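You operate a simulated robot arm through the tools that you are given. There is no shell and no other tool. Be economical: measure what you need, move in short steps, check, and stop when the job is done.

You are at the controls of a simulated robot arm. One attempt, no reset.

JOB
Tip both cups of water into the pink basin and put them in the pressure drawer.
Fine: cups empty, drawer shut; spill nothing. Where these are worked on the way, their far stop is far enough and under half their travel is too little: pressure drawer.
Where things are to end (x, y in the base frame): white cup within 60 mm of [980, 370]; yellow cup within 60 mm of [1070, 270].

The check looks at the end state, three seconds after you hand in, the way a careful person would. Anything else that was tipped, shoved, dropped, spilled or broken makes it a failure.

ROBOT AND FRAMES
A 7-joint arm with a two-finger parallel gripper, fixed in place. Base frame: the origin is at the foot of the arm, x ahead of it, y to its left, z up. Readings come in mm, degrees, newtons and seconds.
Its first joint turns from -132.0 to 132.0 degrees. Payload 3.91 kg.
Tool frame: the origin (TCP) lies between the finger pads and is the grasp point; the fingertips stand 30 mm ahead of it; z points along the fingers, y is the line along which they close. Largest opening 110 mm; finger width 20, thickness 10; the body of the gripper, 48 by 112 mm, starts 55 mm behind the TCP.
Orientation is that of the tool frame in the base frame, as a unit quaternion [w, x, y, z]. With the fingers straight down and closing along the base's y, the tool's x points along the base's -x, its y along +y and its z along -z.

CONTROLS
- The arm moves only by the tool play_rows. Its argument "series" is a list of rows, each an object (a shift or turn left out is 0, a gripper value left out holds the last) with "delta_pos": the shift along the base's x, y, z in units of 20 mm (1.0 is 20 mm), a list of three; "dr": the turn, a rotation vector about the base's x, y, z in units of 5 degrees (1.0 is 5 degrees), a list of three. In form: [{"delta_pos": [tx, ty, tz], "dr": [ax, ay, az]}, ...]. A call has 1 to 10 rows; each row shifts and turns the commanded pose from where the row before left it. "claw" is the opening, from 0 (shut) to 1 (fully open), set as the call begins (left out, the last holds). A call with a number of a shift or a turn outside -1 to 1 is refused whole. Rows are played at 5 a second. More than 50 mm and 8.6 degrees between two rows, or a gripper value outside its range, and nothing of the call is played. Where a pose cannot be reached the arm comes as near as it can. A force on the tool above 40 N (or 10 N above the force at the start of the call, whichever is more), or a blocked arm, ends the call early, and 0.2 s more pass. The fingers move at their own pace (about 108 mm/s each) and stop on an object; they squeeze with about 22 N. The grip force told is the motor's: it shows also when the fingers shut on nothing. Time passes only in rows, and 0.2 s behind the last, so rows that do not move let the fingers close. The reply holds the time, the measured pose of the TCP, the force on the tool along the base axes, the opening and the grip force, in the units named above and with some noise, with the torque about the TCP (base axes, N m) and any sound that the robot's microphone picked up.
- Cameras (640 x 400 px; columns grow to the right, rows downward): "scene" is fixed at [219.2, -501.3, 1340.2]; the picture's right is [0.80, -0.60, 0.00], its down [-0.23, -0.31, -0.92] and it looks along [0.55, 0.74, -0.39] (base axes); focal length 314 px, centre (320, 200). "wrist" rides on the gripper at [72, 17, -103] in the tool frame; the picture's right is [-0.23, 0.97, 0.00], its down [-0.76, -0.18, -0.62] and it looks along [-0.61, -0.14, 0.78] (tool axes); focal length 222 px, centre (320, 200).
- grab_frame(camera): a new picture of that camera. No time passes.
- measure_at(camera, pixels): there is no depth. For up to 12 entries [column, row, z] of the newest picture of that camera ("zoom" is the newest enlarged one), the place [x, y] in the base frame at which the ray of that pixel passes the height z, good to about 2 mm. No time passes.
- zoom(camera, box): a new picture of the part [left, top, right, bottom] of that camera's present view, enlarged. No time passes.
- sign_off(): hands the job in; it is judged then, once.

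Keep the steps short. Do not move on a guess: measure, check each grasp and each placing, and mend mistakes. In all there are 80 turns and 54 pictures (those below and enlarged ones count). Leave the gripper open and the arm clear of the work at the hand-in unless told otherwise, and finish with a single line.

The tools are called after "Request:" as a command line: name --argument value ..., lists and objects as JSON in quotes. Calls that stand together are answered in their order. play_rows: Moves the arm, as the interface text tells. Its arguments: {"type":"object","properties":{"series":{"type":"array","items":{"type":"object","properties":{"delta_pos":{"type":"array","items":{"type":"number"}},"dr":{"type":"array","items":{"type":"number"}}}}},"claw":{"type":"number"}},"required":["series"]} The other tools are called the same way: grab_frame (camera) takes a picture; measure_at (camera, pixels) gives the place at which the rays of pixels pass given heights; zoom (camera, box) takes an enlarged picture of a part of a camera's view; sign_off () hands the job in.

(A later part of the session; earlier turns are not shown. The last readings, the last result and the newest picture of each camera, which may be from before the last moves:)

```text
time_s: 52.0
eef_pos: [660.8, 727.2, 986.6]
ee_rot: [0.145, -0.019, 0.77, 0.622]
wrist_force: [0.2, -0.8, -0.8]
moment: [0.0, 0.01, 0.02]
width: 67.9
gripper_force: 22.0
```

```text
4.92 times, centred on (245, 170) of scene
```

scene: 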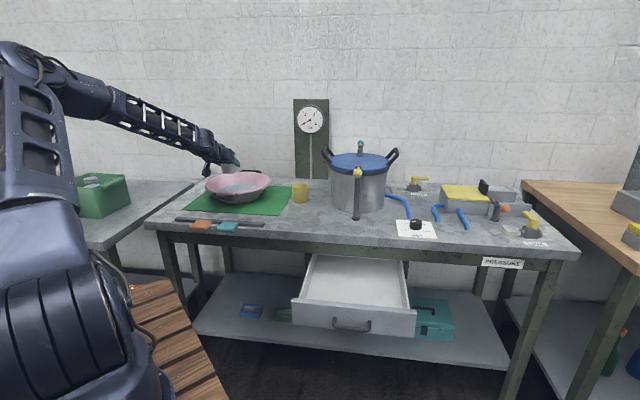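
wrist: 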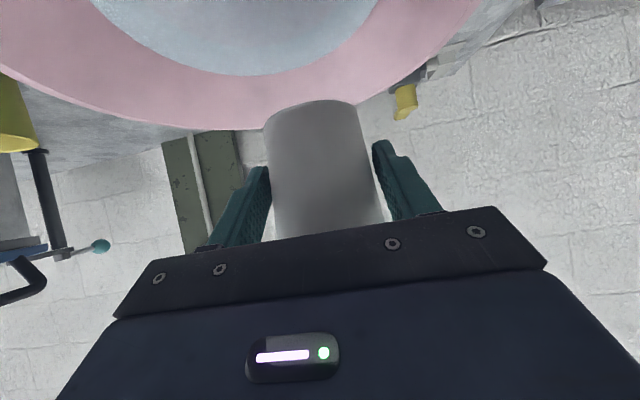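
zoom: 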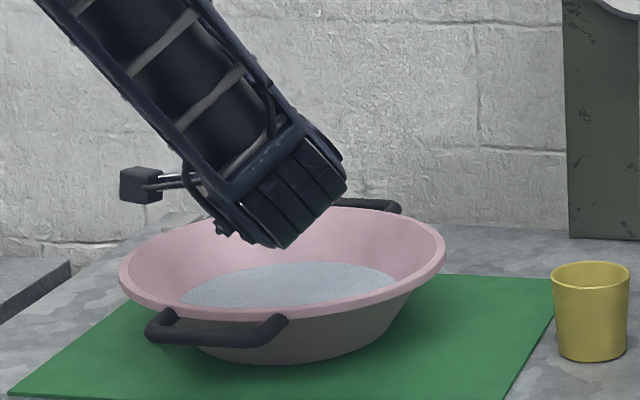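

At about 72° of tilt there is no sign of any spill. I'll continue to about 120° and hold to drain.

Request:
play_rows --series '[{"dr": [0.6, 0.6, 0]}, {"dr": [0.6, 0.6, 0]}, {"dr": [0.6, 0.6, 0]}, {"dr": [0.6, 0.6, 0]}, {"dr": [0.6, 0.6, 0]}, {"dr": [0.6, 0.6, 0]}, {"dr": [0.6, 0.6, 0]}, {"dr": [0.6, 0.6, 0]}, {"dr": [0.6, 0.6, 0]}, {"dr": [0.6, 0.6, 0]}]'

Request:
play_rows --series '[{"dr": [0.6, 0.6, 0]}, {"dr": [0.6, 0.6, 0]}, {}, {}, {}, {}, {}, {}]'

Request:
grab_frame --camera "wrist"

Request:
zoom --camera "scene" --box '[140, 110, 320, 222]'

```text
time_s: 54.2
eef_pos: [660.8, 728.0, 986.5]
ee_rot: [-0.058, 0.178, 0.595, 0.782]
wrist_force: [-0.8, -0.2, 0.1]
moment: [-0.01, -0.01, 0.01]
width: 68.2
gripper_force: 22.2
```

```text
time_s: 56.0
eef_pos: [661.1, 727.6, 986.2]
ee_rot: [-0.098, 0.215, 0.55, 0.801]
wrist_force: [-0.4, 0.3, 0.2]
moment: [-0.02, 0.02, 0.0]
width: 68.1
gripper_force: 22.3
```

```text
21 pictures are left
```

wrist: 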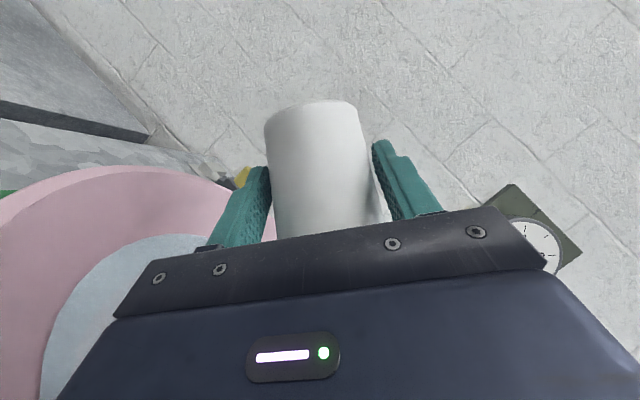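

```text
3.56 times, centred on (230, 166) of scene
```

zoom: 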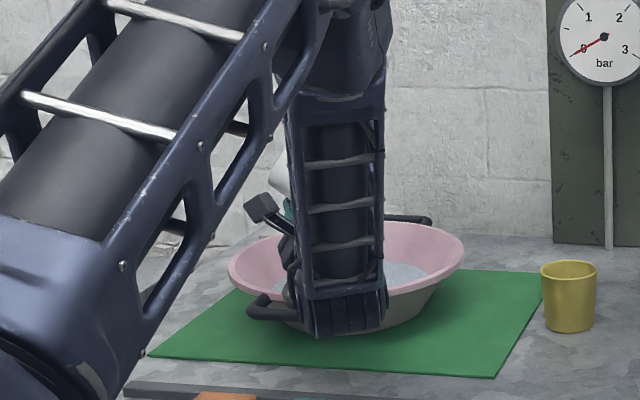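

The cup now weighs nothing on the sensor, so it is empty. I'll turn it back upright.

Request:
play_rows --series '[{"dr": [-1, -1, 0]}, {"dr": [-1, -1, 0]}, {"dr": [-1, -1, 0]}, {"dr": [-1, -1, 0]}, {"dr": [-1, -1, 0]}, {"dr": [-1, -1, 0]}, {"dr": [-1, -1, 0]}, {"dr": [-1, -1, 0]}, {"dr": [-1, -1, 0]}, {"dr": [-1, -1, 0]}]'

Request:
play_rows --series '[{"dr": [-1, -1, 0]}, {"dr": [-1, -1, 0]}, {"dr": [-1, -1, 0]}, {"dr": [-1, -1, 0]}, {"dr": [-1, -1, 0]}, {"dr": [-1, -1, 0]}, {"dr": [-1, -1, 0]}, {"dr": [-0.4, -0.4, 0]}]'

Request:
zoom --camera "scene" --box '[140, 110, 320, 222]'

```text
time_s: 58.2
eef_pos: [661.4, 727.7, 986.2]
ee_rot: [0.234, -0.113, 0.817, 0.515]
wrist_force: [0.0, -0.6, -1.1]
moment: [0.04, -0.01, 0.04]
width: 68.5
gripper_force: 21.4
```

```text
time_s: 60.0
eef_pos: [661.2, 726.9, 984.6]
ee_rot: [0.428, -0.335, 0.821, 0.174]
wrist_force: [0.4, -0.4, 0.8]
moment: [0.02, -0.02, 0.03]
width: 67.8
gripper_force: 22.5
```

```text
3.56 times, centred on (230, 166) of scene
```

zoom: 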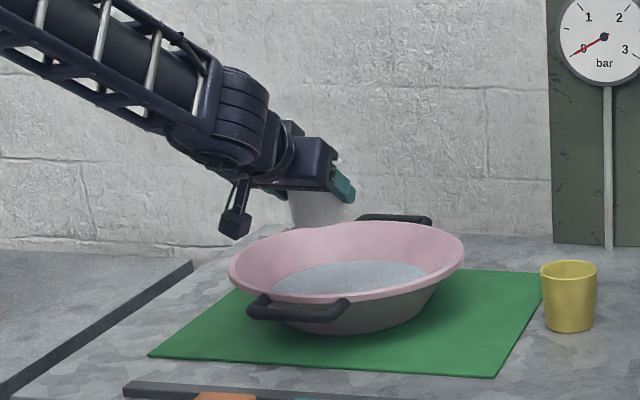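

No spill around the basin. I'll carry the cup back to its old spot on the bench, to regrasp it from above for the drawer.

Request:
play_rows --series '[{"delta_pos": [0.36, -0.958, 0]}, {"delta_pos": [0.36, -0.958, 0]}, {"delta_pos": [0.36, -0.958, 0]}, {"delta_pos": [0.36, -0.958, 0]}, {"delta_pos": [0.36, -0.958, 0]}, {"delta_pos": [0.36, -0.958, 0]}, {"delta_pos": [0.36, -0.958, 0]}, {"delta_pos": [0.36, -0.958, 0]}]'

Request:
play_rows --series '[{"delta_pos": [0.36, -0.958, 0]}, {"delta_pos": [0.36, -0.958, 0]}, {"delta_pos": [0.36, -0.958, 0]}, {"delta_pos": [0.36, -0.958, 0]}, {"delta_pos": [0.36, -0.958, 0]}, {"delta_pos": [0.36, -0.958, 0]}, {"delta_pos": [0.36, -0.958, 0]}, {"delta_pos": [0.36, -0.958, 0]}]'

Request:
play_rows --series '[{"delta_pos": [0, 0, -1]}, {"delta_pos": [0, 0, -1]}, {"delta_pos": [0, 0, -1]}, {"delta_pos": [0, 0, -1]}, {"delta_pos": [0, 0, -1]}, {"delta_pos": [0, 0, -0.5]}, {"delta_pos": [0, 0, -0.3]}, {"delta_pos": [0, 0, -0.15]}]'

```text
time_s: 61.8
eef_pos: [718.3, 574.1, 986.7]
ee_rot: [0.428, -0.335, 0.821, 0.174]
wrist_force: [0.0, -0.5, 0.3]
moment: [-0.02, 0.01, 0.01]
width: 68.3
gripper_force: 22.1
```

```text
time_s: 63.6
eef_pos: [777.4, 419.9, 985.5]
ee_rot: [0.429, -0.335, 0.821, 0.174]
wrist_force: [0.4, -0.7, 0.0]
moment: [-0.01, 0.01, -0.02]
width: 68.1
gripper_force: 21.9
```

```text
time_s: 65.4
eef_pos: [776.8, 420.1, 867.4]
ee_rot: [0.428, -0.335, 0.821, 0.174]
wrist_force: [0.0, 0.4, -1.1]
moment: [0.02, -0.04, -0.02]
width: 68.1
gripper_force: 21.9
```

Request:
play_rows --series '[{"delta_pos": [0, 0, -0.1]}, {"delta_pos": [0, 0, -0.05]}, {}]'

Request:
play_rows --series '[{}, {}, {}, {"delta_pos": [-0.5, -0.5, 0.5]}, {"delta_pos": [-0.58, -0.58, 0.57]}, {"delta_pos": [-0.58, -0.58, 0.57]}, {"delta_pos": [-0.58, -0.58, 0.57]}, {"delta_pos": [-0.58, -0.58, 0.57]}, {"delta_pos": [-0.3, -0.3, 1]}, {"delta_pos": [0, 0, 1]}]' --claw 1

Request:
play_rows --series '[{"delta_pos": [0, 0, 0.7], "dr": [-1, 1, 0]}, {"delta_pos": [0, 0, 0.3], "dr": [-1, 1, 0]}, {"delta_pos": [0, 0, 0], "dr": [-1, 1, 0]}, {"delta_pos": [0, 0, 0], "dr": [-1, 1, 0]}, {"delta_pos": [0, 0, 0], "dr": [-1, 1, 0]}, {"delta_pos": [0, 0, 0], "dr": [-1, 1, 0]}, {"delta_pos": [0, 0, 0], "dr": [-1, 1, 0]}, {"delta_pos": [0, 0, 0], "dr": [-0.78, 0.78, 0]}]'

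Request:
grab_frame --camera "wrist"

```text
time_s: 66.2
eef_pos: [775.7, 419.7, 864.6]
ee_rot: [0.428, -0.335, 0.822, 0.174]
wrist_force: [-0.4, 0.2, 5.2]
moment: [0.05, -0.12, 0.01]
width: 67.9
gripper_force: 22.1
```

```text
time_s: 68.4
eef_pos: [713.5, 356.6, 959.7]
ee_rot: [0.428, -0.334, 0.821, 0.173]
wrist_force: [0.6, -1.1, 0.3]
moment: [-0.03, 0.01, 0.03]
width: 110.3
gripper_force: 0.0
```

```text
time_s: 70.2
eef_pos: [713.8, 356.1, 981.1]
ee_rot: [0.002, -0.38, 0.925, -0.006]
wrist_force: [-0.2, -0.3, 0.6]
moment: [-0.01, -0.03, -0.01]
width: 110.0
gripper_force: 0.1
```

```text
18 pictures are left
```

wrist: 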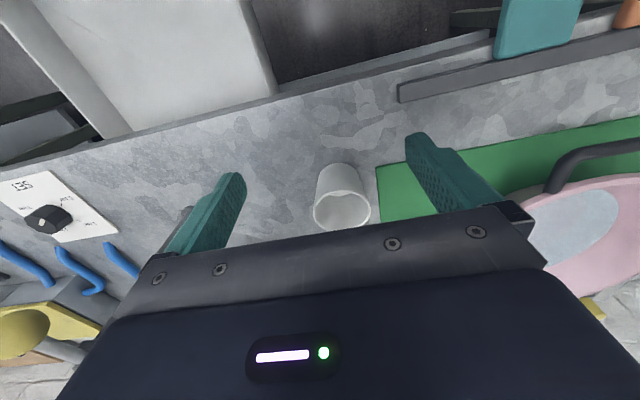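

The white cup stands upright and empty. I'll check its centre before going over it.

Request:
measure_at --camera "wrist" --pixels '[[342, 211, 893], [313, 206, 893], [371, 212, 893], [130, 130, 700], [283, 95, 810]]'

Request:
play_rows --series '[{"delta_pos": [0.5, 0.5, 0]}, {"delta_pos": [0.5, 0.5, 0]}, {"delta_pos": [0.5, 0.5, 0]}, {"delta_pos": [0.5, 0.5, 0]}, {"delta_pos": [0.5, 0.5, 0]}, {"delta_pos": [0.5, 0.5, 0]}]'

```text
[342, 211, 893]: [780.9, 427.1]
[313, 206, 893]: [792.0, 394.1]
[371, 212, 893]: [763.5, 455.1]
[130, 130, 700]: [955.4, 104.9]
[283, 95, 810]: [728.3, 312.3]
```

```text
time_s: 71.6
eef_pos: [774.4, 415.9, 978.8]
ee_rot: [0.002, -0.38, 0.925, -0.005]
wrist_force: [0.1, 0.3, 0.6]
moment: [0.0, -0.04, -0.01]
width: 109.9
gripper_force: 0.0
```

The cup is at about (779,425). I'll centre over it and descend.

Request:
play_rows --series '[{"delta_pos": [0.2, 0.4, -0.5]}, {"delta_pos": [0, 0, -1]}, {"delta_pos": [0, 0, -1]}, {"delta_pos": [0, 0, -1]}, {"delta_pos": [0, 0, -1]}, {"delta_pos": [0, 0, -0.65]}]'

Request:
play_rows --series '[{}, {}, {}, {}]' --claw 0.4

Request:
play_rows --series '[{"delta_pos": [0, 0, 0.3]}, {"delta_pos": [0, 0, 1]}, {"delta_pos": [0, 0, 1]}, {"delta_pos": [0, 0, 1]}, {"delta_pos": [0, 0, 1]}]'

Request:
grab_frame --camera "wrist"

```text
time_s: 73.0
eef_pos: [778.0, 427.0, 876.2]
ee_rot: [0.003, -0.38, 0.925, -0.004]
wrist_force: [0.2, -0.3, -0.1]
moment: [-0.03, 0.0, 0.0]
width: 109.9
gripper_force: 0.2
```

```text
time_s: 74.0
eef_pos: [778.3, 425.9, 875.6]
ee_rot: [0.003, -0.379, 0.925, -0.004]
wrist_force: [0.0, 0.1, -0.9]
moment: [0.0, 0.02, 0.0]
width: 72.2
gripper_force: 21.9
```

```text
time_s: 75.2
eef_pos: [777.0, 425.8, 961.9]
ee_rot: [0.002, -0.379, 0.925, -0.005]
wrist_force: [0.6, -0.4, -1.7]
moment: [-0.03, 0.0, 0.01]
width: 71.7
gripper_force: 21.5
```

```text
17 pictures are left
```

wrist: 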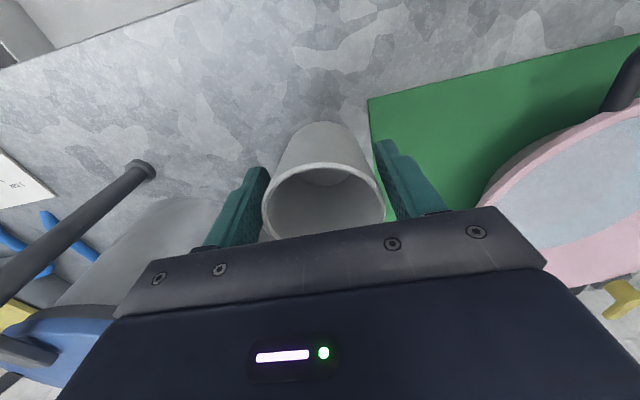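

The cup is held near the rim. I'll move back off the bench, then sideways above the open drawer.

Request:
play_rows --series '[{"delta_pos": [-0.81, -0.81, 0]}, {"delta_pos": [-0.81, -0.81, 0]}, {"delta_pos": [-0.81, -0.81, 0]}, {"delta_pos": [-0.81, -0.81, 0]}, {"delta_pos": [-0.81, -0.81, 0]}, {"delta_pos": [-0.81, -0.81, 0]}, {"delta_pos": [-0.81, -0.81, 0]}, {"delta_pos": [-0.81, -0.81, 0]}]'

Request:
play_rows --series '[{"delta_pos": [0.81, -0.81, 0]}, {"delta_pos": [0.81, -0.81, 0]}, {"delta_pos": [0.81, -0.81, 0]}, {"delta_pos": [0.81, -0.81, 0]}, {"delta_pos": [0.81, -0.81, 0]}, {"delta_pos": [0.81, -0.81, 0]}, {"delta_pos": [0.81, -0.81, 0]}, {"delta_pos": [0.81, -0.81, 0]}]'

Request:
grab_frame --camera "wrist"

```text
time_s: 77.0
eef_pos: [649.2, 296.2, 962.6]
ee_rot: [0.001, -0.38, 0.925, -0.005]
wrist_force: [0.1, -0.1, -0.2]
moment: [0.0, 0.02, -0.01]
width: 72.1
gripper_force: 21.6
```

```text
time_s: 78.8
eef_pos: [777.9, 166.8, 961.6]
ee_rot: [0.003, -0.38, 0.925, -0.004]
wrist_force: [0.2, 0.6, 0.0]
moment: [-0.03, -0.01, 0.0]
width: 72.1
gripper_force: 22.3
```

```text
16 pictures are left
```

wrist: 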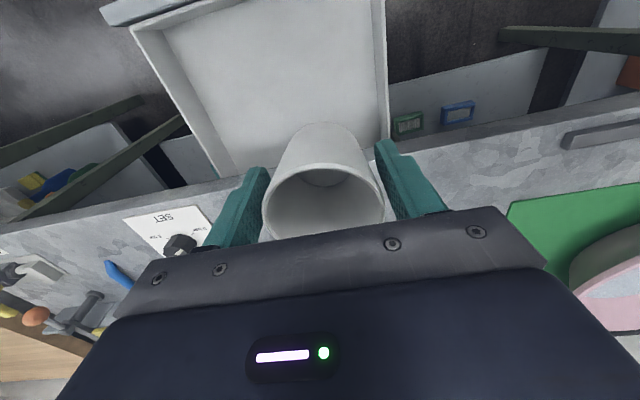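

Now over the drawer. I'll measure the walls and floor around the landing spot.

Request:
measure_at --camera "wrist" --pixels '[[383, 60, 640], [388, 135, 680], [374, 0, 640], [228, 172, 640], [190, 90, 640], [284, 163, 815]]'

Request:
zoom --camera "wrist" --box '[90, 0, 410, 200]'

```text
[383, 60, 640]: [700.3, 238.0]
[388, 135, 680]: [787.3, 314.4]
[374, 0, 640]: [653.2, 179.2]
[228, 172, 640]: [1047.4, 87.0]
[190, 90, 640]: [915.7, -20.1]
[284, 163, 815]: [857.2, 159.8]
```

```text
2.00 times, centred on (250, 100) of wrist
```

zoom: 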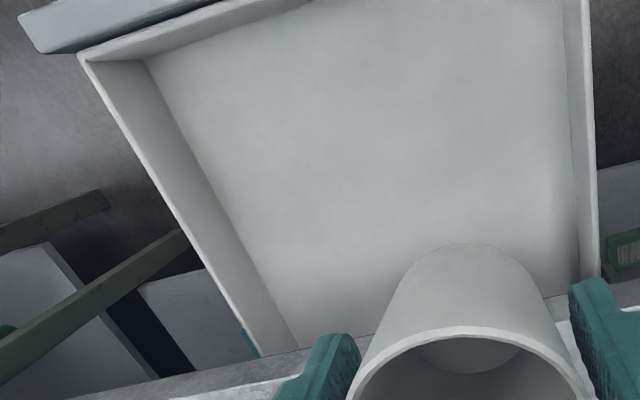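

The drawer interior spans s ≈ 335–660, so the fingers have room to open. I'll descend, then feel for the floor.

Request:
play_rows --series '[{"delta_pos": [0, 0, -1]}, {"delta_pos": [0, 0, -1]}, {"delta_pos": [0, 0, -1]}, {"delta_pos": [0, 0, -1]}, {"delta_pos": [0, 0, -1]}, {"delta_pos": [0, 0, -1]}, {"delta_pos": [0, 0, -1]}, {"delta_pos": [0, 0, -1]}, {"delta_pos": [0, 0, -1]}, {"delta_pos": [0, 0, -1]}]'

Request:
play_rows --series '[{"delta_pos": [0, 0, -1]}, {"delta_pos": [0, 0, -1]}, {"delta_pos": [0, 0, -0.4]}, {"delta_pos": [0, 0, -0.2]}, {"delta_pos": [0, 0, -0.2]}]'

Request:
zoom --camera "scene" --box '[270, 225, 430, 325]'

```text
time_s: 81.0
eef_pos: [777.2, 167.0, 761.8]
ee_rot: [0.002, -0.38, 0.925, -0.005]
wrist_force: [-0.9, -0.6, -0.8]
moment: [0.02, -0.01, 0.0]
width: 71.7
gripper_force: 22.2
```

```text
time_s: 82.2
eef_pos: [778.4, 166.7, 706.3]
ee_rot: [0.003, -0.38, 0.925, -0.004]
wrist_force: [0.1, 0.1, 0.0]
moment: [0.01, 0.01, 0.0]
width: 71.7
gripper_force: 21.8
```

```text
4.00 times, centred on (350, 275) of scene
```

zoom: 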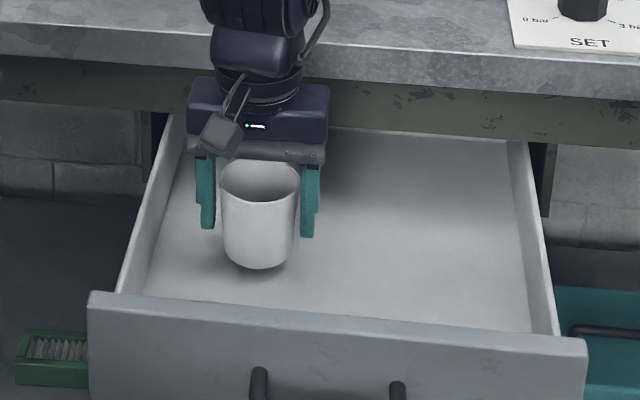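

The cup hovers just above the floor. I'll inch down until contact.

Request:
play_rows --series '[{"delta_pos": [0, 0, -0.2]}, {"delta_pos": [0, 0, -0.2]}, {"delta_pos": [0, 0, -0.2]}, {"delta_pos": [0, 0, -0.2]}]'

Request:
play_rows --series '[{"delta_pos": [0, 0, -0.15]}, {"delta_pos": [0, 0, -0.15]}]'

```text
time_s: 83.2
eef_pos: [778.3, 167.5, 692.0]
ee_rot: [0.003, -0.38, 0.925, -0.005]
wrist_force: [-0.9, 1.2, 18.0]
moment: [0.14, -0.04, 0.01]
width: 71.5
gripper_force: 22.4
```

```text
time_s: 83.8
eef_pos: [777.9, 167.7, 686.2]
ee_rot: [0.003, -0.38, 0.925, -0.005]
wrist_force: [-2.2, 1.2, 28.8]
moment: [0.43, 0.0, 0.02]
width: 71.2
gripper_force: 21.7
```

Contact; the floor is at about z 640, so the cup top (~711) stays below the drawer front's top (~718). I'll relieve the pressure, release and rise.

Request:
play_rows --series '[{"delta_pos": [0, 0, 0.15]}, {}]'

Request:
play_rows --series '[{}, {}, {}, {"delta_pos": [0, 0, 1]}, {"delta_pos": [0, 0, 1]}, {"delta_pos": [0, 0, 1]}, {"delta_pos": [0, 0, 1]}, {"delta_pos": [0, 0, 1]}]' --claw 0.95

Request:
play_rows --series '[{"delta_pos": [0, 0, 1]}, {"delta_pos": [0, 0, 1]}, {"delta_pos": [0, 0, 1]}, {"delta_pos": [0, 0, 1]}, {"delta_pos": [0, 0, 1]}, {"delta_pos": [0, 0, 1]}, {"delta_pos": [0, 0, 1]}, {"delta_pos": [0, 0, 1]}, {"delta_pos": [0, 0, 1]}]' --claw 1

Request:
grab_frame --camera "scene"

```text
time_s: 84.4
eef_pos: [778.2, 166.2, 685.7]
ee_rot: [0.002, -0.38, 0.925, -0.006]
wrist_force: [-0.3, -0.3, -0.1]
moment: [0.0, 0.0, -0.03]
width: 71.2
gripper_force: 21.2
```

```text
time_s: 86.2
eef_pos: [777.6, 166.1, 788.0]
ee_rot: [0.003, -0.38, 0.925, -0.005]
wrist_force: [-0.7, -0.6, 0.3]
moment: [0.02, 0.02, -0.02]
width: 104.4
gripper_force: 0.0
```

```text
time_s: 88.2
eef_pos: [777.2, 166.1, 967.5]
ee_rot: [0.002, -0.38, 0.925, -0.005]
wrist_force: [0.4, -0.2, -0.4]
moment: [0.04, -0.01, -0.01]
width: 110.1
gripper_force: 0.1
```

```text
13 pictures are left
```

scene: 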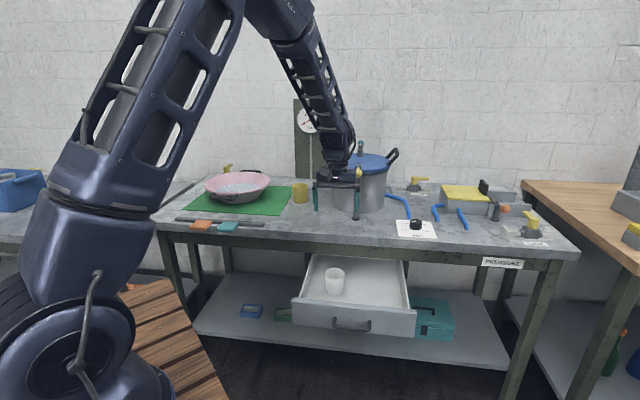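

White is standing in the drawer. Now the yellow cup: I'll move back off the bench while pitching the hand up to the same 35° attitude.

Request:
play_rows --series '[{"delta_pos": [-0.81, 0.81, 0.3], "dr": [1, -1, 0]}, {"delta_pos": [-0.81, 0.81, 0.3], "dr": [1, -1, 0]}, {"delta_pos": [-0.81, 0.81, 0.3], "dr": [1, -1, 0]}, {"delta_pos": [-0.81, 0.81, 0.3], "dr": [1, -1, 0]}, {"delta_pos": [-0.81, 0.81, 0.3], "dr": [1, -1, 0]}, {"delta_pos": [-0.81, 0.81, 0.3], "dr": [1, -1, 0]}, {"delta_pos": [-0.81, 0.81, 0.3], "dr": [1, -1, 0]}, {"delta_pos": [-0.77, 0.77, 0], "dr": [0.78, -0.78, 0]}]'

Request:
play_rows --series '[{"delta_pos": [0.67, 0.67, 0]}, {"delta_pos": [0.67, 0.67, 0]}, {"delta_pos": [0.67, 0.67, 0]}, {"delta_pos": [0.67, 0.67, 0]}, {"delta_pos": [0.67, 0.67, 0]}, {"delta_pos": [0.67, 0.67, 0]}, {"delta_pos": [0.67, 0.67, 0]}]'

Request:
grab_frame --camera "wrist"

```text
time_s: 90.0
eef_pos: [649.8, 294.9, 1010.0]
ee_rot: [0.429, -0.335, 0.82, 0.175]
wrist_force: [0.9, -1.1, 0.6]
moment: [-0.03, 0.01, 0.03]
width: 110.1
gripper_force: 0.0
```

```text
time_s: 91.6
eef_pos: [743.0, 388.8, 1009.7]
ee_rot: [0.428, -0.334, 0.822, 0.174]
wrist_force: [-1.2, 0.8, 0.4]
moment: [-0.01, 0.0, -0.01]
width: 110.3
gripper_force: 0.0
```

```text
12 pictures are left
```

wrist: 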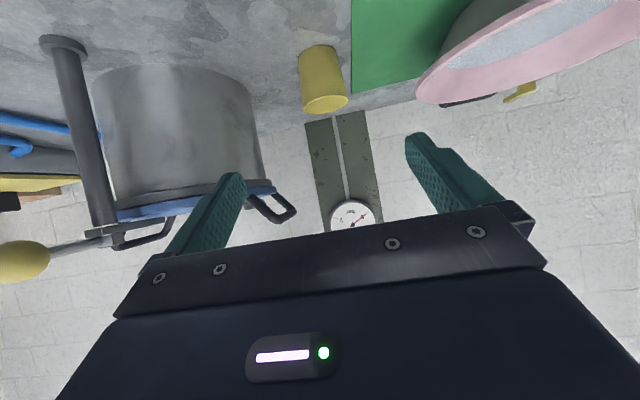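

Request:
measure_at --camera "wrist" --pixels '[[326, 104, 893], [326, 104, 888], [304, 104, 893], [348, 101, 893], [317, 50, 823]]'

Request:
measure_at --camera "scene" --pixels '[[299.9, 186.25, 893], [299.9, 186.25, 888]]'

```text
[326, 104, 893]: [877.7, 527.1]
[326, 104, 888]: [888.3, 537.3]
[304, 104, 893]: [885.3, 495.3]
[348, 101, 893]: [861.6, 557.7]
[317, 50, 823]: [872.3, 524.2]
```

```text
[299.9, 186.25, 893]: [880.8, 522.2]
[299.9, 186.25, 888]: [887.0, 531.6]
```

Yellow cup is at about (880,526) and lies straight ahead (s=250). I'll approach the same way.

Request:
play_rows --series '[{"delta_pos": [0.68, 0.68, -0.81]}, {"delta_pos": [0.68, 0.68, -0.81]}, {"delta_pos": [0.68, 0.68, -0.81]}, {"delta_pos": [0.68, 0.68, -0.81]}, {"delta_pos": [0.58, 0.58, -0.57]}, {"delta_pos": [0.58, 0.58, -0.57]}, {"delta_pos": [0.58, 0.58, -0.57]}]'

Request:
grab_frame --camera "wrist"

```text
time_s: 93.2
eef_pos: [832.6, 477.2, 909.6]
ee_rot: [0.429, -0.334, 0.821, 0.174]
wrist_force: [-0.9, -0.4, 0.6]
moment: [-0.03, 0.05, -0.01]
width: 109.7
gripper_force: 0.1
```

```text
11 pictures are left
```

wrist: 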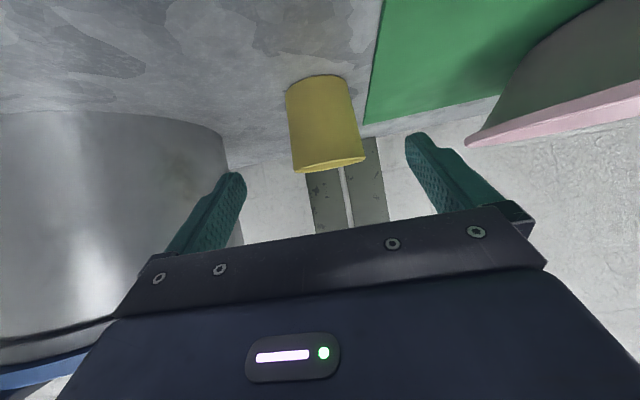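

Centred. Before going in I'll check clearance from the right finger to the pot and from the left finger to the basin.

Request:
measure_at --camera "wrist" --pixels '[[222, 132, 824], [232, 165, 860], [238, 215, 900], [468, 145, 888], [520, 125, 888]]'

```text
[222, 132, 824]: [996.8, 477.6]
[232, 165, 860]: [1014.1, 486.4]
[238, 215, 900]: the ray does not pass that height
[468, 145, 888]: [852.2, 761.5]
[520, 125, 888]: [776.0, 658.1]
```

Clear on both sides (pot at s≈367, finger at 315). In the last 66 mm, then close.

Request:
play_rows --series '[{"delta_pos": [0.583, 0.583, -0.57]}, {"delta_pos": [0.583, 0.583, -0.57]}, {"delta_pos": [0.583, 0.583, -0.57]}, {"delta_pos": [0.583, 0.583, -0.57]}]'

Request:
play_rows --series '[{}, {}]' --claw 0.66

Request:
play_rows --series '[{}, {}, {}]' --claw 0.4

Request:
grab_frame --camera "wrist"

```text
time_s: 94.2
eef_pos: [879.1, 525.1, 864.1]
ee_rot: [0.429, -0.335, 0.821, 0.174]
wrist_force: [-0.4, 0.1, 1.3]
moment: [-0.04, 0.01, 0.01]
width: 110.0
gripper_force: 0.0
```

```text
time_s: 94.8
eef_pos: [879.6, 524.7, 865.0]
ee_rot: [0.428, -0.335, 0.821, 0.174]
wrist_force: [0.5, 1.1, 0.5]
moment: [-0.02, -0.02, -0.07]
width: 72.8
gripper_force: 0.0
```

```text
time_s: 95.6
eef_pos: [880.6, 524.7, 864.6]
ee_rot: [0.429, -0.334, 0.821, 0.174]
wrist_force: [0.0, 1.1, 0.0]
moment: [-0.01, -0.05, -0.02]
width: 67.9
gripper_force: 22.4
```

```text
10 pictures are left
```

wrist: 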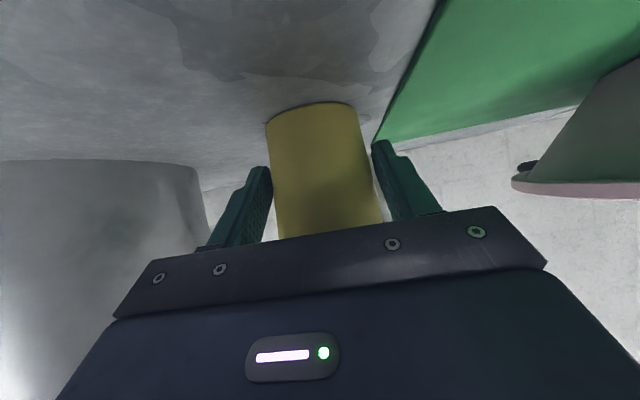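

Same grasp as before (68 mm, 22 N). I'll lift gently and carry it level to the proven pouring pose.

Request:
play_rows --series '[{"delta_pos": [0, 0, 0.2]}, {"delta_pos": [0, 0, 0.5]}, {"delta_pos": [0, 0, 0.7]}, {"delta_pos": [0, 0, 0.7]}, {"delta_pos": [0, 0, 0.7]}, {"delta_pos": [0, 0, 0.7]}, {"delta_pos": [0, 0, 0.7]}, {"delta_pos": [0, 0, 0.7]}, {"delta_pos": [0, 0, 0.7]}, {"delta_pos": [0, 0, 0.4]}]'

Request:
play_rows --series '[{"delta_pos": [-0.3, 0.27, 0]}, {"delta_pos": [-0.6, 0.55, 0]}, {"delta_pos": [-0.6, 0.55, 0]}, {"delta_pos": [-0.6, 0.55, 0]}, {"delta_pos": [-0.6, 0.55, 0]}, {"delta_pos": [-0.6, 0.55, 0]}, {"delta_pos": [-0.6, 0.55, 0]}, {"delta_pos": [-0.6, 0.55, 0]}, {"delta_pos": [-0.6, 0.55, 0]}, {"delta_pos": [-0.6, 0.55, 0]}]'

Request:
play_rows --series '[{"delta_pos": [-0.6, 0.55, 0]}, {"delta_pos": [-0.6, 0.55, 0]}, {"delta_pos": [-0.6, 0.55, 0]}, {"delta_pos": [-0.6, 0.55, 0]}, {"delta_pos": [-0.6, 0.55, 0]}, {"delta_pos": [-0.6, 0.55, 0]}, {"delta_pos": [-0.6, 0.55, 0]}, {"delta_pos": [-0.6, 0.55, 0]}, {"delta_pos": [-0.5, 0.5, 0]}, {}]'

```text
time_s: 97.8
eef_pos: [878.3, 524.5, 984.5]
ee_rot: [0.428, -0.334, 0.822, 0.173]
wrist_force: [0.2, 0.3, -1.1]
moment: [0.0, 0.03, -0.02]
width: 67.8
gripper_force: 22.0
```

```text
time_s: 100.0
eef_pos: [765.9, 629.5, 983.9]
ee_rot: [0.428, -0.335, 0.821, 0.174]
wrist_force: [1.3, -0.8, -1.6]
moment: [0.0, 0.03, 0.02]
width: 67.8
gripper_force: 22.4
```

```text
time_s: 102.2
eef_pos: [659.6, 727.4, 984.6]
ee_rot: [0.429, -0.334, 0.821, 0.174]
wrist_force: [0.0, -0.2, -1.3]
moment: [0.0, 0.04, 0.01]
width: 67.9
gripper_force: 22.1
```

At the same pouring pose as before. I'll repeat the slow tipping.

Request:
play_rows --series '[{"dr": [0.7, 0.7, 0]}, {"dr": [0.7, 0.7, 0]}, {"dr": [0.7, 0.7, 0]}, {"dr": [0.7, 0.7, 0]}, {"dr": [0.6, 0.6, 0]}, {"dr": [0.6, 0.6, 0]}, {"dr": [0.6, 0.6, 0]}, {"dr": [0.6, 0.6, 0]}]'

Request:
play_rows --series '[{"dr": [0.5, 0.5, 0]}, {"dr": [0.5, 0.5, 0]}, {"dr": [0.5, 0.5, 0]}, {"dr": [0.5, 0.5, 0]}, {"dr": [0.5, 0.5, 0]}, {"dr": [0.5, 0.5, 0]}, {"dr": [0.5, 0.5, 0]}, {"dr": [0.5, 0.5, 0]}, {"dr": [0.5, 0.5, 0]}, {"dr": [0.5, 0.5, 0]}]'

Request:
play_rows --series '[{"dr": [0.6, 0.6, 0]}, {"dr": [0.6, 0.6, 0]}, {"dr": [0.6, 0.6, 0]}, {"dr": [0.6, 0.6, 0]}, {"dr": [0.6, 0.6, 0]}, {"dr": [0.6, 0.6, 0]}, {"dr": [0.6, 0.6, 0]}, {"dr": [0.6, 0.6, 0]}, {"dr": [0.6, 0.6, 0]}, {"dr": [0.6, 0.6, 0]}]'

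Request:
play_rows --series '[{"dr": [0.6, 0.6, 0]}, {"dr": [0.6, 0.6, 0]}, {}, {}, {}, {}, {}, {}, {}]'

```text
time_s: 104.0
eef_pos: [659.0, 727.1, 985.3]
ee_rot: [0.297, -0.183, 0.836, 0.423]
wrist_force: [-1.5, 0.7, -0.5]
moment: [-0.06, 0.01, -0.04]
width: 67.9
gripper_force: 21.9
```

```text
time_s: 106.2
eef_pos: [659.2, 727.4, 985.6]
ee_rot: [0.144, -0.019, 0.769, 0.622]
wrist_force: [-0.4, -0.4, -0.6]
moment: [0.02, -0.01, -0.04]
width: 67.7
gripper_force: 22.3
```

```text
time_s: 108.4
eef_pos: [659.8, 726.4, 985.6]
ee_rot: [-0.057, 0.178, 0.595, 0.782]
wrist_force: [0.9, -0.2, 0.1]
moment: [-0.05, 0.02, 0.0]
width: 67.9
gripper_force: 21.6
```

```text
time_s: 110.4
eef_pos: [658.7, 726.3, 984.9]
ee_rot: [-0.099, 0.215, 0.551, 0.801]
wrist_force: [0.4, -0.6, -0.6]
moment: [0.0, 0.02, -0.01]
width: 67.9
gripper_force: 22.0
```

Poured out. I'll turn it upright again and carry it to the bench spot the white cup used.

Request:
play_rows --series '[{"dr": [-1, -1, 0]}, {"dr": [-1, -1, 0]}, {"dr": [-1, -1, 0]}, {"dr": [-1, -1, 0]}, {"dr": [-1, -1, 0]}, {"dr": [-1, -1, 0]}, {"dr": [-1, -1, 0]}, {"dr": [-1, -1, 0]}, {"dr": [-1, -1, 0]}, {"dr": [-1, -1, 0]}]'

Request:
play_rows --series '[{"dr": [-1, -1, 0]}, {"dr": [-1, -1, 0]}, {"dr": [-1, -1, 0]}, {"dr": [-1, -1, 0]}, {"dr": [-1, -1, 0]}, {"dr": [-1, -1, 0]}, {"dr": [-1, -1, 0]}, {"dr": [-0.4, -0.4, 0]}]'

Request:
play_rows --series '[{"delta_pos": [0.365, -0.958, 0]}, {"delta_pos": [0.365, -0.958, 0]}, {"delta_pos": [0.365, -0.958, 0]}, {"delta_pos": [0.365, -0.958, 0]}, {"delta_pos": [0.365, -0.958, 0]}, {"delta_pos": [0.365, -0.958, 0]}, {"delta_pos": [0.365, -0.958, 0]}, {"delta_pos": [0.365, -0.958, 0]}]'

Request:
play_rows --series '[{"delta_pos": [0.365, -0.958, 0]}, {"delta_pos": [0.365, -0.958, 0]}, {"delta_pos": [0.365, -0.958, 0]}, {"delta_pos": [0.365, -0.958, 0]}, {"delta_pos": [0.365, -0.958, 0]}, {"delta_pos": [0.365, -0.958, 0]}, {"delta_pos": [0.365, -0.958, 0]}, {"delta_pos": [0.365, -0.958, 0]}]'

Request:
grab_frame --camera "scene"

```text
time_s: 112.6
eef_pos: [659.8, 726.5, 984.9]
ee_rot: [0.233, -0.112, 0.817, 0.515]
wrist_force: [0.5, -0.5, -1.2]
moment: [0.07, 0.02, 0.03]
width: 68.3
gripper_force: 22.0
```

```text
time_s: 114.4
eef_pos: [659.7, 727.9, 985.6]
ee_rot: [0.428, -0.334, 0.822, 0.172]
wrist_force: [0.7, 0.2, -0.4]
moment: [-0.02, 0.04, 0.04]
width: 68.3
gripper_force: 22.6
```

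```text
time_s: 116.2
eef_pos: [716.6, 573.3, 984.0]
ee_rot: [0.429, -0.335, 0.821, 0.175]
wrist_force: [-0.2, 0.4, -0.3]
moment: [-0.04, -0.02, -0.08]
width: 68.0
gripper_force: 21.8
```

```text
time_s: 118.0
eef_pos: [776.6, 422.3, 984.5]
ee_rot: [0.429, -0.334, 0.821, 0.173]
wrist_force: [-0.8, 0.1, 0.8]
moment: [-0.04, 0.0, -0.05]
width: 68.5
gripper_force: 22.2
```

```text
9 pictures are left
```

scene: 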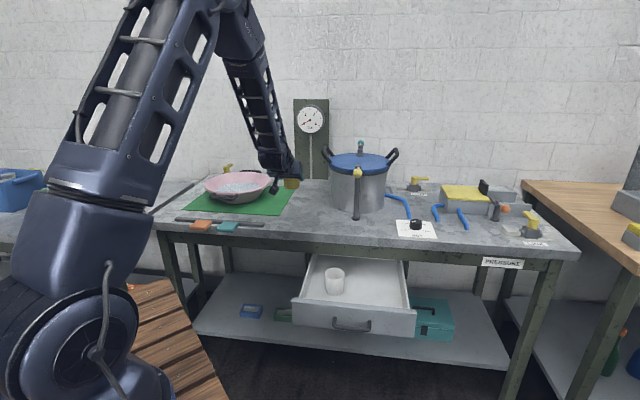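

All is clean. I'll set the yellow cup down on the bench at the white cup's old spot.

Request:
play_rows --series '[{"delta_pos": [0, 0, -1]}, {"delta_pos": [0, 0, -1]}, {"delta_pos": [0, 0, -1]}, {"delta_pos": [0, 0, -1]}, {"delta_pos": [0, 0, -1]}, {"delta_pos": [0, 0, -0.5]}, {"delta_pos": [0, 0, -0.25]}, {"delta_pos": [0, 0, -0.15]}, {"delta_pos": [0, 0, -0.1]}, {}]'

Request:
play_rows --series '[{}, {}, {}, {"delta_pos": [-0.5, -0.5, 0.5]}, {"delta_pos": [-0.58, -0.58, 0.57]}, {"delta_pos": [-0.58, -0.58, 0.57]}, {"delta_pos": [-0.58, -0.58, 0.57]}, {"delta_pos": [-0.58, -0.58, 0.57]}, {"delta_pos": [-0.3, -0.3, 1]}, {"delta_pos": [0, 0, 1]}]' --claw 1

Request:
play_rows --series '[{"delta_pos": [0, 0, 0.7], "dr": [-1, 1, 0]}, {"delta_pos": [0, 0, 0.3], "dr": [-1, 1, 0]}, {"delta_pos": [0, 0, 0], "dr": [-1, 1, 0]}, {"delta_pos": [0, 0, 0], "dr": [-1, 1, 0]}, {"delta_pos": [0, 0, 0], "dr": [-1, 1, 0]}, {"delta_pos": [0, 0, 0], "dr": [-1, 1, 0]}, {"delta_pos": [0, 0, 0], "dr": [-1, 1, 0]}, {"delta_pos": [0, 0, 0], "dr": [-0.78, 0.78, 0]}]'

Request:
grab_frame --camera "wrist"

```text
time_s: 120.2
eef_pos: [775.9, 420.6, 864.7]
ee_rot: [0.43, -0.334, 0.82, 0.174]
wrist_force: [0.3, 0.7, 16.1]
moment: [0.31, -0.27, -0.02]
width: 68.1
gripper_force: 21.9
```

```text
time_s: 122.4
eef_pos: [712.4, 358.4, 960.6]
ee_rot: [0.428, -0.334, 0.822, 0.173]
wrist_force: [-0.3, 0.0, 0.0]
moment: [0.01, -0.01, -0.02]
width: 110.1
gripper_force: 0.0
```

```text
time_s: 124.2
eef_pos: [712.9, 356.9, 981.2]
ee_rot: [0.003, -0.379, 0.925, -0.005]
wrist_force: [0.2, -0.6, 0.3]
moment: [0.02, 0.0, -0.03]
width: 110.2
gripper_force: 0.0
```

```text
8 pictures are left
```

wrist: 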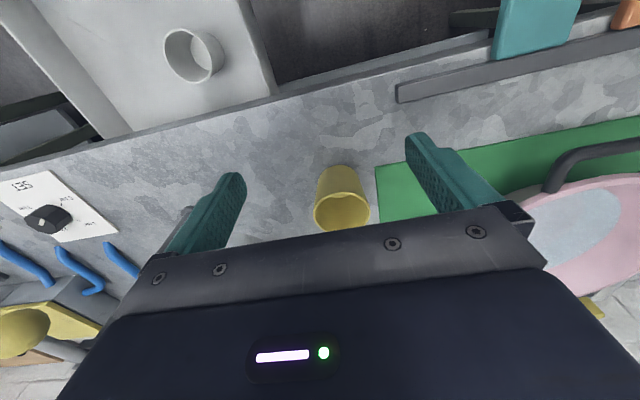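

Yellow stands upright and empty in the same spot. I'll repeat the top grasp.

Request:
play_rows --series '[{"delta_pos": [0.54, 0.57, 0]}, {"delta_pos": [0.54, 0.57, 0]}, {"delta_pos": [0.54, 0.57, 0]}, {"delta_pos": [0.54, 0.57, 0]}, {"delta_pos": [0.54, 0.57, 0]}, {"delta_pos": [0.54, 0.57, 0]}]'

Request:
play_rows --series '[{"delta_pos": [0, 0, -0.6]}, {"delta_pos": [0, 0, -1]}, {"delta_pos": [0, 0, -1]}, {"delta_pos": [0, 0, -1]}, {"delta_pos": [0, 0, -1]}, {"delta_pos": [0, 0, -0.65]}]'

Request:
play_rows --series '[{}, {}, {}, {}]' --claw 0.4

Request:
play_rows --series '[{"delta_pos": [0, 0, 0.3]}, {"delta_pos": [0, 0, 1]}, {"delta_pos": [0, 0, 1]}, {"delta_pos": [0, 0, 1]}, {"delta_pos": [0, 0, 1]}]'

```text
time_s: 125.6
eef_pos: [778.5, 426.9, 980.9]
ee_rot: [0.003, -0.38, 0.925, -0.005]
wrist_force: [-0.1, 0.6, 0.5]
moment: [0.03, 0.01, 0.0]
width: 110.1
gripper_force: 0.1
```

```text
time_s: 127.0
eef_pos: [777.7, 426.0, 876.8]
ee_rot: [0.003, -0.38, 0.925, -0.005]
wrist_force: [-1.2, 0.0, 0.4]
moment: [-0.08, 0.04, 0.02]
width: 109.8
gripper_force: 0.1
```

```text
time_s: 128.0
eef_pos: [778.5, 424.4, 875.9]
ee_rot: [0.003, -0.379, 0.925, -0.004]
wrist_force: [-0.2, -0.3, 1.0]
moment: [-0.01, 0.01, -0.01]
width: 70.4
gripper_force: 22.1
```

```text
time_s: 129.2
eef_pos: [777.7, 425.1, 961.8]
ee_rot: [0.003, -0.379, 0.925, -0.004]
wrist_force: [-1.1, -0.5, -0.1]
moment: [-0.01, -0.01, 0.0]
width: 70.5
gripper_force: 21.8
```

Held. Back off the bench, then sideways to the yellow slot above the drawer at (868,68).

Request:
play_rows --series '[{"delta_pos": [-0.833, -0.833, 0]}, {"delta_pos": [-0.833, -0.833, 0]}, {"delta_pos": [-0.833, -0.833, 0]}, {"delta_pos": [-0.833, -0.833, 0]}, {"delta_pos": [-0.833, -0.833, 0]}, {"delta_pos": [-0.833, -0.833, 0]}, {"delta_pos": [-0.833, -0.833, 0]}, {"delta_pos": [-0.833, -0.833, 0]}]'

Request:
play_rows --series '[{"delta_pos": [0.934, -0.934, 0]}, {"delta_pos": [0.934, -0.934, 0]}, {"delta_pos": [0.934, -0.934, 0]}, {"delta_pos": [0.934, -0.934, 0]}, {"delta_pos": [0.934, -0.934, 0]}, {"delta_pos": [0.934, -0.934, 0]}]'

Request:
play_rows --series '[{"delta_pos": [0.934, -0.934, 0]}, {"delta_pos": [0.934, -0.934, 0]}, {"delta_pos": [0.934, -0.934, 0]}, {"delta_pos": [0.934, -0.934, 0]}, {"delta_pos": [0.934, -0.934, 0]}, {"delta_pos": [0.934, -0.934, 0]}]'

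Request:
grab_frame --camera "wrist"

```text
time_s: 131.0
eef_pos: [643.6, 291.8, 961.0]
ee_rot: [0.002, -0.379, 0.925, -0.005]
wrist_force: [0.5, 0.1, 0.1]
moment: [-0.01, -0.01, 0.0]
width: 70.3
gripper_force: 21.7
```

```text
time_s: 132.4
eef_pos: [756.7, 179.9, 962.3]
ee_rot: [0.003, -0.379, 0.925, -0.004]
wrist_force: [-0.8, 1.2, 0.9]
moment: [-0.04, -0.03, -0.03]
width: 69.9
gripper_force: 22.4
```

```text
time_s: 133.8
eef_pos: [869.4, 69.1, 962.5]
ee_rot: [0.002, -0.381, 0.925, -0.005]
wrist_force: [-0.3, 0.1, 1.3]
moment: [0.0, 0.0, -0.01]
width: 69.8
gripper_force: 22.0
```

```text
7 pictures are left
```

wrist: 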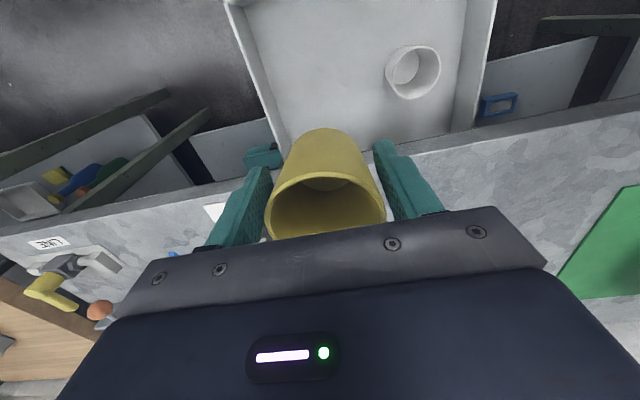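

Clear of the white cup and the right wall. I'll descend and feel for the floor.

Request:
measure_at --camera "wrist" --pixels '[[413, 71, 710]]'

Request:
play_rows --series '[{"delta_pos": [0, 0, -1]}, {"delta_pos": [0, 0, -1]}, {"delta_pos": [0, 0, -1]}, {"delta_pos": [0, 0, -1]}, {"delta_pos": [0, 0, -1]}, {"delta_pos": [0, 0, -1]}, {"delta_pos": [0, 0, -1]}, {"delta_pos": [0, 0, -1]}, {"delta_pos": [0, 0, -1]}, {"delta_pos": [0, 0, -1]}]'

Request:
play_rows --series '[{"delta_pos": [0, 0, -1]}, {"delta_pos": [0, 0, -1]}, {"delta_pos": [0, 0, -0.6]}, {"delta_pos": [0, 0, -0.25]}, {"delta_pos": [0, 0, -0.2]}, {"delta_pos": [0, 0, -0.2]}]'

```text
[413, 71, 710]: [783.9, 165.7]
```

```text
time_s: 136.0
eef_pos: [867.9, 67.5, 761.3]
ee_rot: [0.004, -0.38, 0.925, -0.006]
wrist_force: [0.0, -0.3, -0.4]
moment: [0.01, 0.03, 0.0]
width: 69.6
gripper_force: 21.6
```

```text
time_s: 137.4
eef_pos: [867.8, 68.6, 696.0]
ee_rot: [0.004, -0.38, 0.925, -0.005]
wrist_force: [0.4, -0.3, 0.2]
moment: [0.03, -0.01, 0.01]
width: 69.4
gripper_force: 22.1
```

Request:
play_rows --series '[{"delta_pos": [0, 0, -0.15]}, {"delta_pos": [0, 0, -0.15]}, {}]'

```text
time_s: 138.2
eef_pos: [869.5, 69.7, 691.1]
ee_rot: [0.004, -0.381, 0.925, -0.006]
wrist_force: [-1.5, 1.4, 14.7]
moment: [0.07, -0.19, 0.06]
width: 69.4
gripper_force: 22.3
```

The cup is on the floor (15 N). I'll release and rise.

Request:
play_rows --series '[{}, {}, {}, {"delta_pos": [0, 0, 1]}, {"delta_pos": [0, 0, 1]}, {"delta_pos": [0, 0, 1]}, {"delta_pos": [0, 0, 1]}, {"delta_pos": [0, 0, 1]}, {"delta_pos": [0, 0, 1]}, {"delta_pos": [0, 0, 1]}]' --claw 0.93

Request:
play_rows --series '[{"delta_pos": [-0.3, -0.3, 1]}, {"delta_pos": [-0.5, -0.5, 1]}, {"delta_pos": [-0.7, -0.7, 1]}, {"delta_pos": [-0.7, -0.7, 1]}, {"delta_pos": [-0.7, -0.7, 1]}, {"delta_pos": [-0.7, -0.7, 1]}, {"delta_pos": [-0.5, -0.5, 1]}, {"delta_pos": [-0.5, -0.5, 1]}, {"delta_pos": [-0.5, -0.5, 0]}, {"delta_pos": [-0.5, -0.5, 0]}]'

Request:
zoom --camera "scene" --box '[150, 150, 470, 350]'

```text
time_s: 140.4
eef_pos: [867.7, 68.1, 831.6]
ee_rot: [0.003, -0.379, 0.925, -0.005]
wrist_force: [0.3, -0.4, -0.2]
moment: [0.0, 0.03, 0.01]
width: 102.4
gripper_force: 0.0
```

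```text
time_s: 142.6
eef_pos: [756.9, -43.6, 990.0]
ee_rot: [0.002, -0.381, 0.925, -0.005]
wrist_force: [0.2, -0.1, 0.1]
moment: [-0.01, 0.01, -0.04]
width: 102.4
gripper_force: 0.1
```

```text
2.00 times, centred on (310, 250) of scene
```

zoom: 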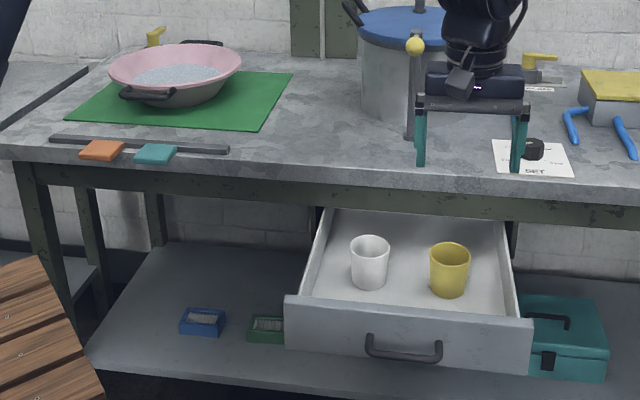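

Both cups stand upright in the drawer, and nothing else is disturbed. Now I'll close the fingers, pitch the hand to about 30° down and line up in front of the drawer face, just above the handle, for pushing.

Request:
play_rows --series '[{"delta_pos": [-0.45, 0.09, 0], "dr": [1, -1, 0]}, {"delta_pos": [-0.45, 0.09, 0], "dr": [1, -1, 0]}, {"delta_pos": [-0.45, 0.09, 0], "dr": [1, -1, 0]}, {"delta_pos": [-0.45, 0.09, 0], "dr": [1, -1, 0]}, {"delta_pos": [-0.45, 0.09, 0], "dr": [1, -1, 0]}, {"delta_pos": [-0.45, 0.09, 0], "dr": [1, -1, 0]}, {"delta_pos": [-0.45, 0.09, 0], "dr": [1, -1, 0]}, {"delta_pos": [-0.45, 0.09, 0], "dr": [1, -1, 0]}, {"delta_pos": [-0.45, 0.09, 0], "dr": [0.48, -0.48, 0]}]' --claw 0

Request:
play_rows --series '[{"delta_pos": [0, 0, -1]}, {"delta_pos": [0, 0, -1]}, {"delta_pos": [0, 0, -1]}, {"delta_pos": [0, 0, -1]}, {"delta_pos": [0, 0, -1]}, {"delta_pos": [0, 0, -1]}, {"delta_pos": [0, 0, -1]}, {"delta_pos": [0, 0, -1]}, {"delta_pos": [0, 0, -1]}]'

```text
time_s: 144.6
eef_pos: [676.0, -27.6, 989.9]
ee_rot: [0.464, -0.327, 0.802, 0.188]
wrist_force: [-0.3, 0.2, -0.3]
moment: [-0.02, -0.02, -0.01]
width: 0.0
gripper_force: 22.3
```

```text
time_s: 146.6
eef_pos: [675.9, -28.4, 810.3]
ee_rot: [0.464, -0.327, 0.801, 0.189]
wrist_force: [-0.7, 0.3, 0.3]
moment: [0.01, 0.0, -0.01]
width: 0.0
gripper_force: 22.2
```

Request:
play_rows --series '[{"delta_pos": [0, 0, -1]}, {"delta_pos": [0, 0, -1]}, {"delta_pos": [0, 0, -1]}, {"delta_pos": [0, 0, -1]}, {"delta_pos": [0, 0, -0.9]}]'

Request:
zoom --camera "scene" --box '[250, 220, 450, 345]'

Request:
grab_frame --camera "wrist"

```text
time_s: 147.8
eef_pos: [676.5, -27.9, 712.3]
ee_rot: [0.464, -0.326, 0.802, 0.189]
wrist_force: [-0.4, -0.6, -0.1]
moment: [-0.03, 0.02, 0.03]
width: 0.1
gripper_force: 22.3
```

```text
3.20 times, centred on (350, 282) of scene
```

zoom: 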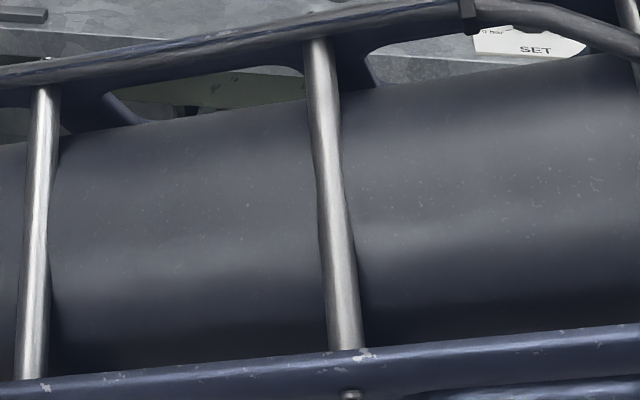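

```text
4 pictures are left
```

wrist: 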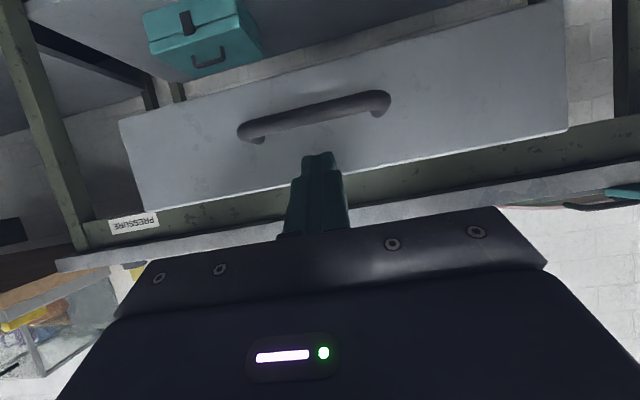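

The fingertips point at the drawer face just above the handle, at its centre. I'll push slowly so the cups don't slide.

Request:
play_rows --series '[{"delta_pos": [0.3, 0.3, 0]}, {"delta_pos": [0.3, 0.3, 0]}, {"delta_pos": [0.25, 0.25, 0]}, {"delta_pos": [0.25, 0.25, 0]}, {"delta_pos": [0.3, 0.3, 0]}, {"delta_pos": [0.3, 0.3, 0]}, {"delta_pos": [0.35, 0.35, 0]}, {"delta_pos": [0.35, 0.35, 0]}, {"delta_pos": [0.35, 0.35, 0]}, {"delta_pos": [0.35, 0.35, 0]}]'

Request:
play_rows --series '[{"delta_pos": [0.35, 0.35, 0]}, {"delta_pos": [0.4, 0.4, 0]}, {"delta_pos": [0.4, 0.4, 0]}, {"delta_pos": [0.4, 0.4, 0]}, {"delta_pos": [0.4, 0.4, 0]}, {"delta_pos": [0.4, 0.4, 0]}, {"delta_pos": [0.4, 0.4, 0]}, {"delta_pos": [0.4, 0.4, 0]}, {"delta_pos": [0.4, 0.4, 0]}, {"delta_pos": [0.35, 0.35, 0]}]'

```text
time_s: 150.0
eef_pos: [738.8, 34.9, 712.9]
ee_rot: [0.464, -0.326, 0.802, 0.188]
wrist_force: [-0.2, 0.0, 0.2]
moment: [0.0, -0.02, 0.02]
width: 0.3
gripper_force: 21.9
```

```text
time_s: 152.2
eef_pos: [815.9, 112.0, 712.5]
ee_rot: [0.463, -0.326, 0.803, 0.188]
wrist_force: [-0.1, -0.2, -0.3]
moment: [-0.03, 0.03, 0.03]
width: 0.0
gripper_force: 22.2
```

The force reads near zero, so I'll check that the drawer is really following.

Request:
grab_frame --camera "wrist"

```text
3 pictures are left
```

wrist: 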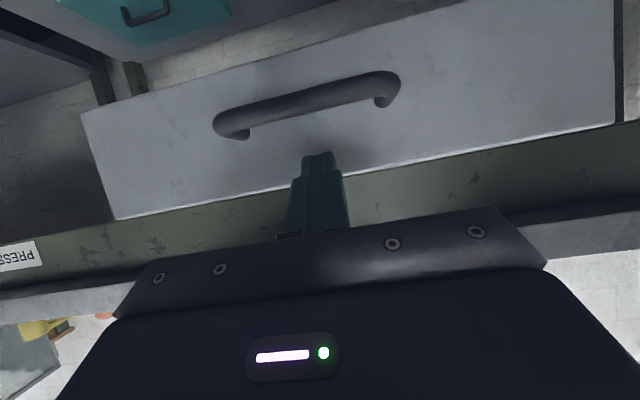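

The drawer moves with the fingers. I'll continue to the closed position, slower near the end.

Request:
play_rows --series '[{"delta_pos": [0.35, 0.35, 0]}, {"delta_pos": [0.35, 0.35, 0]}, {"delta_pos": [0.35, 0.35, 0]}, {"delta_pos": [0.35, 0.35, 0]}, {"delta_pos": [0.35, 0.35, 0]}, {"delta_pos": [0.35, 0.35, 0]}, {"delta_pos": [0.3, 0.3, 0]}, {"delta_pos": [0.25, 0.25, 0]}]'

Request:
play_rows --series '[{"delta_pos": [0.2, 0.2, 0]}, {"delta_pos": [0.2, 0.2, 0]}, {"delta_pos": [0.2, 0.2, 0]}, {"delta_pos": [0.2, 0.2, 0]}]'

```text
time_s: 154.0
eef_pos: [869.5, 165.1, 711.6]
ee_rot: [0.463, -0.326, 0.803, 0.188]
wrist_force: [0.0, -0.5, 0.1]
moment: [0.01, 0.02, -0.03]
width: 0.0
gripper_force: 21.7
```

```text
time_s: 155.0
eef_pos: [885.1, 181.7, 713.0]
ee_rot: [0.463, -0.327, 0.802, 0.188]
wrist_force: [0.7, -0.4, 0.3]
moment: [-0.01, -0.02, -0.02]
width: 0.0
gripper_force: 22.2
```

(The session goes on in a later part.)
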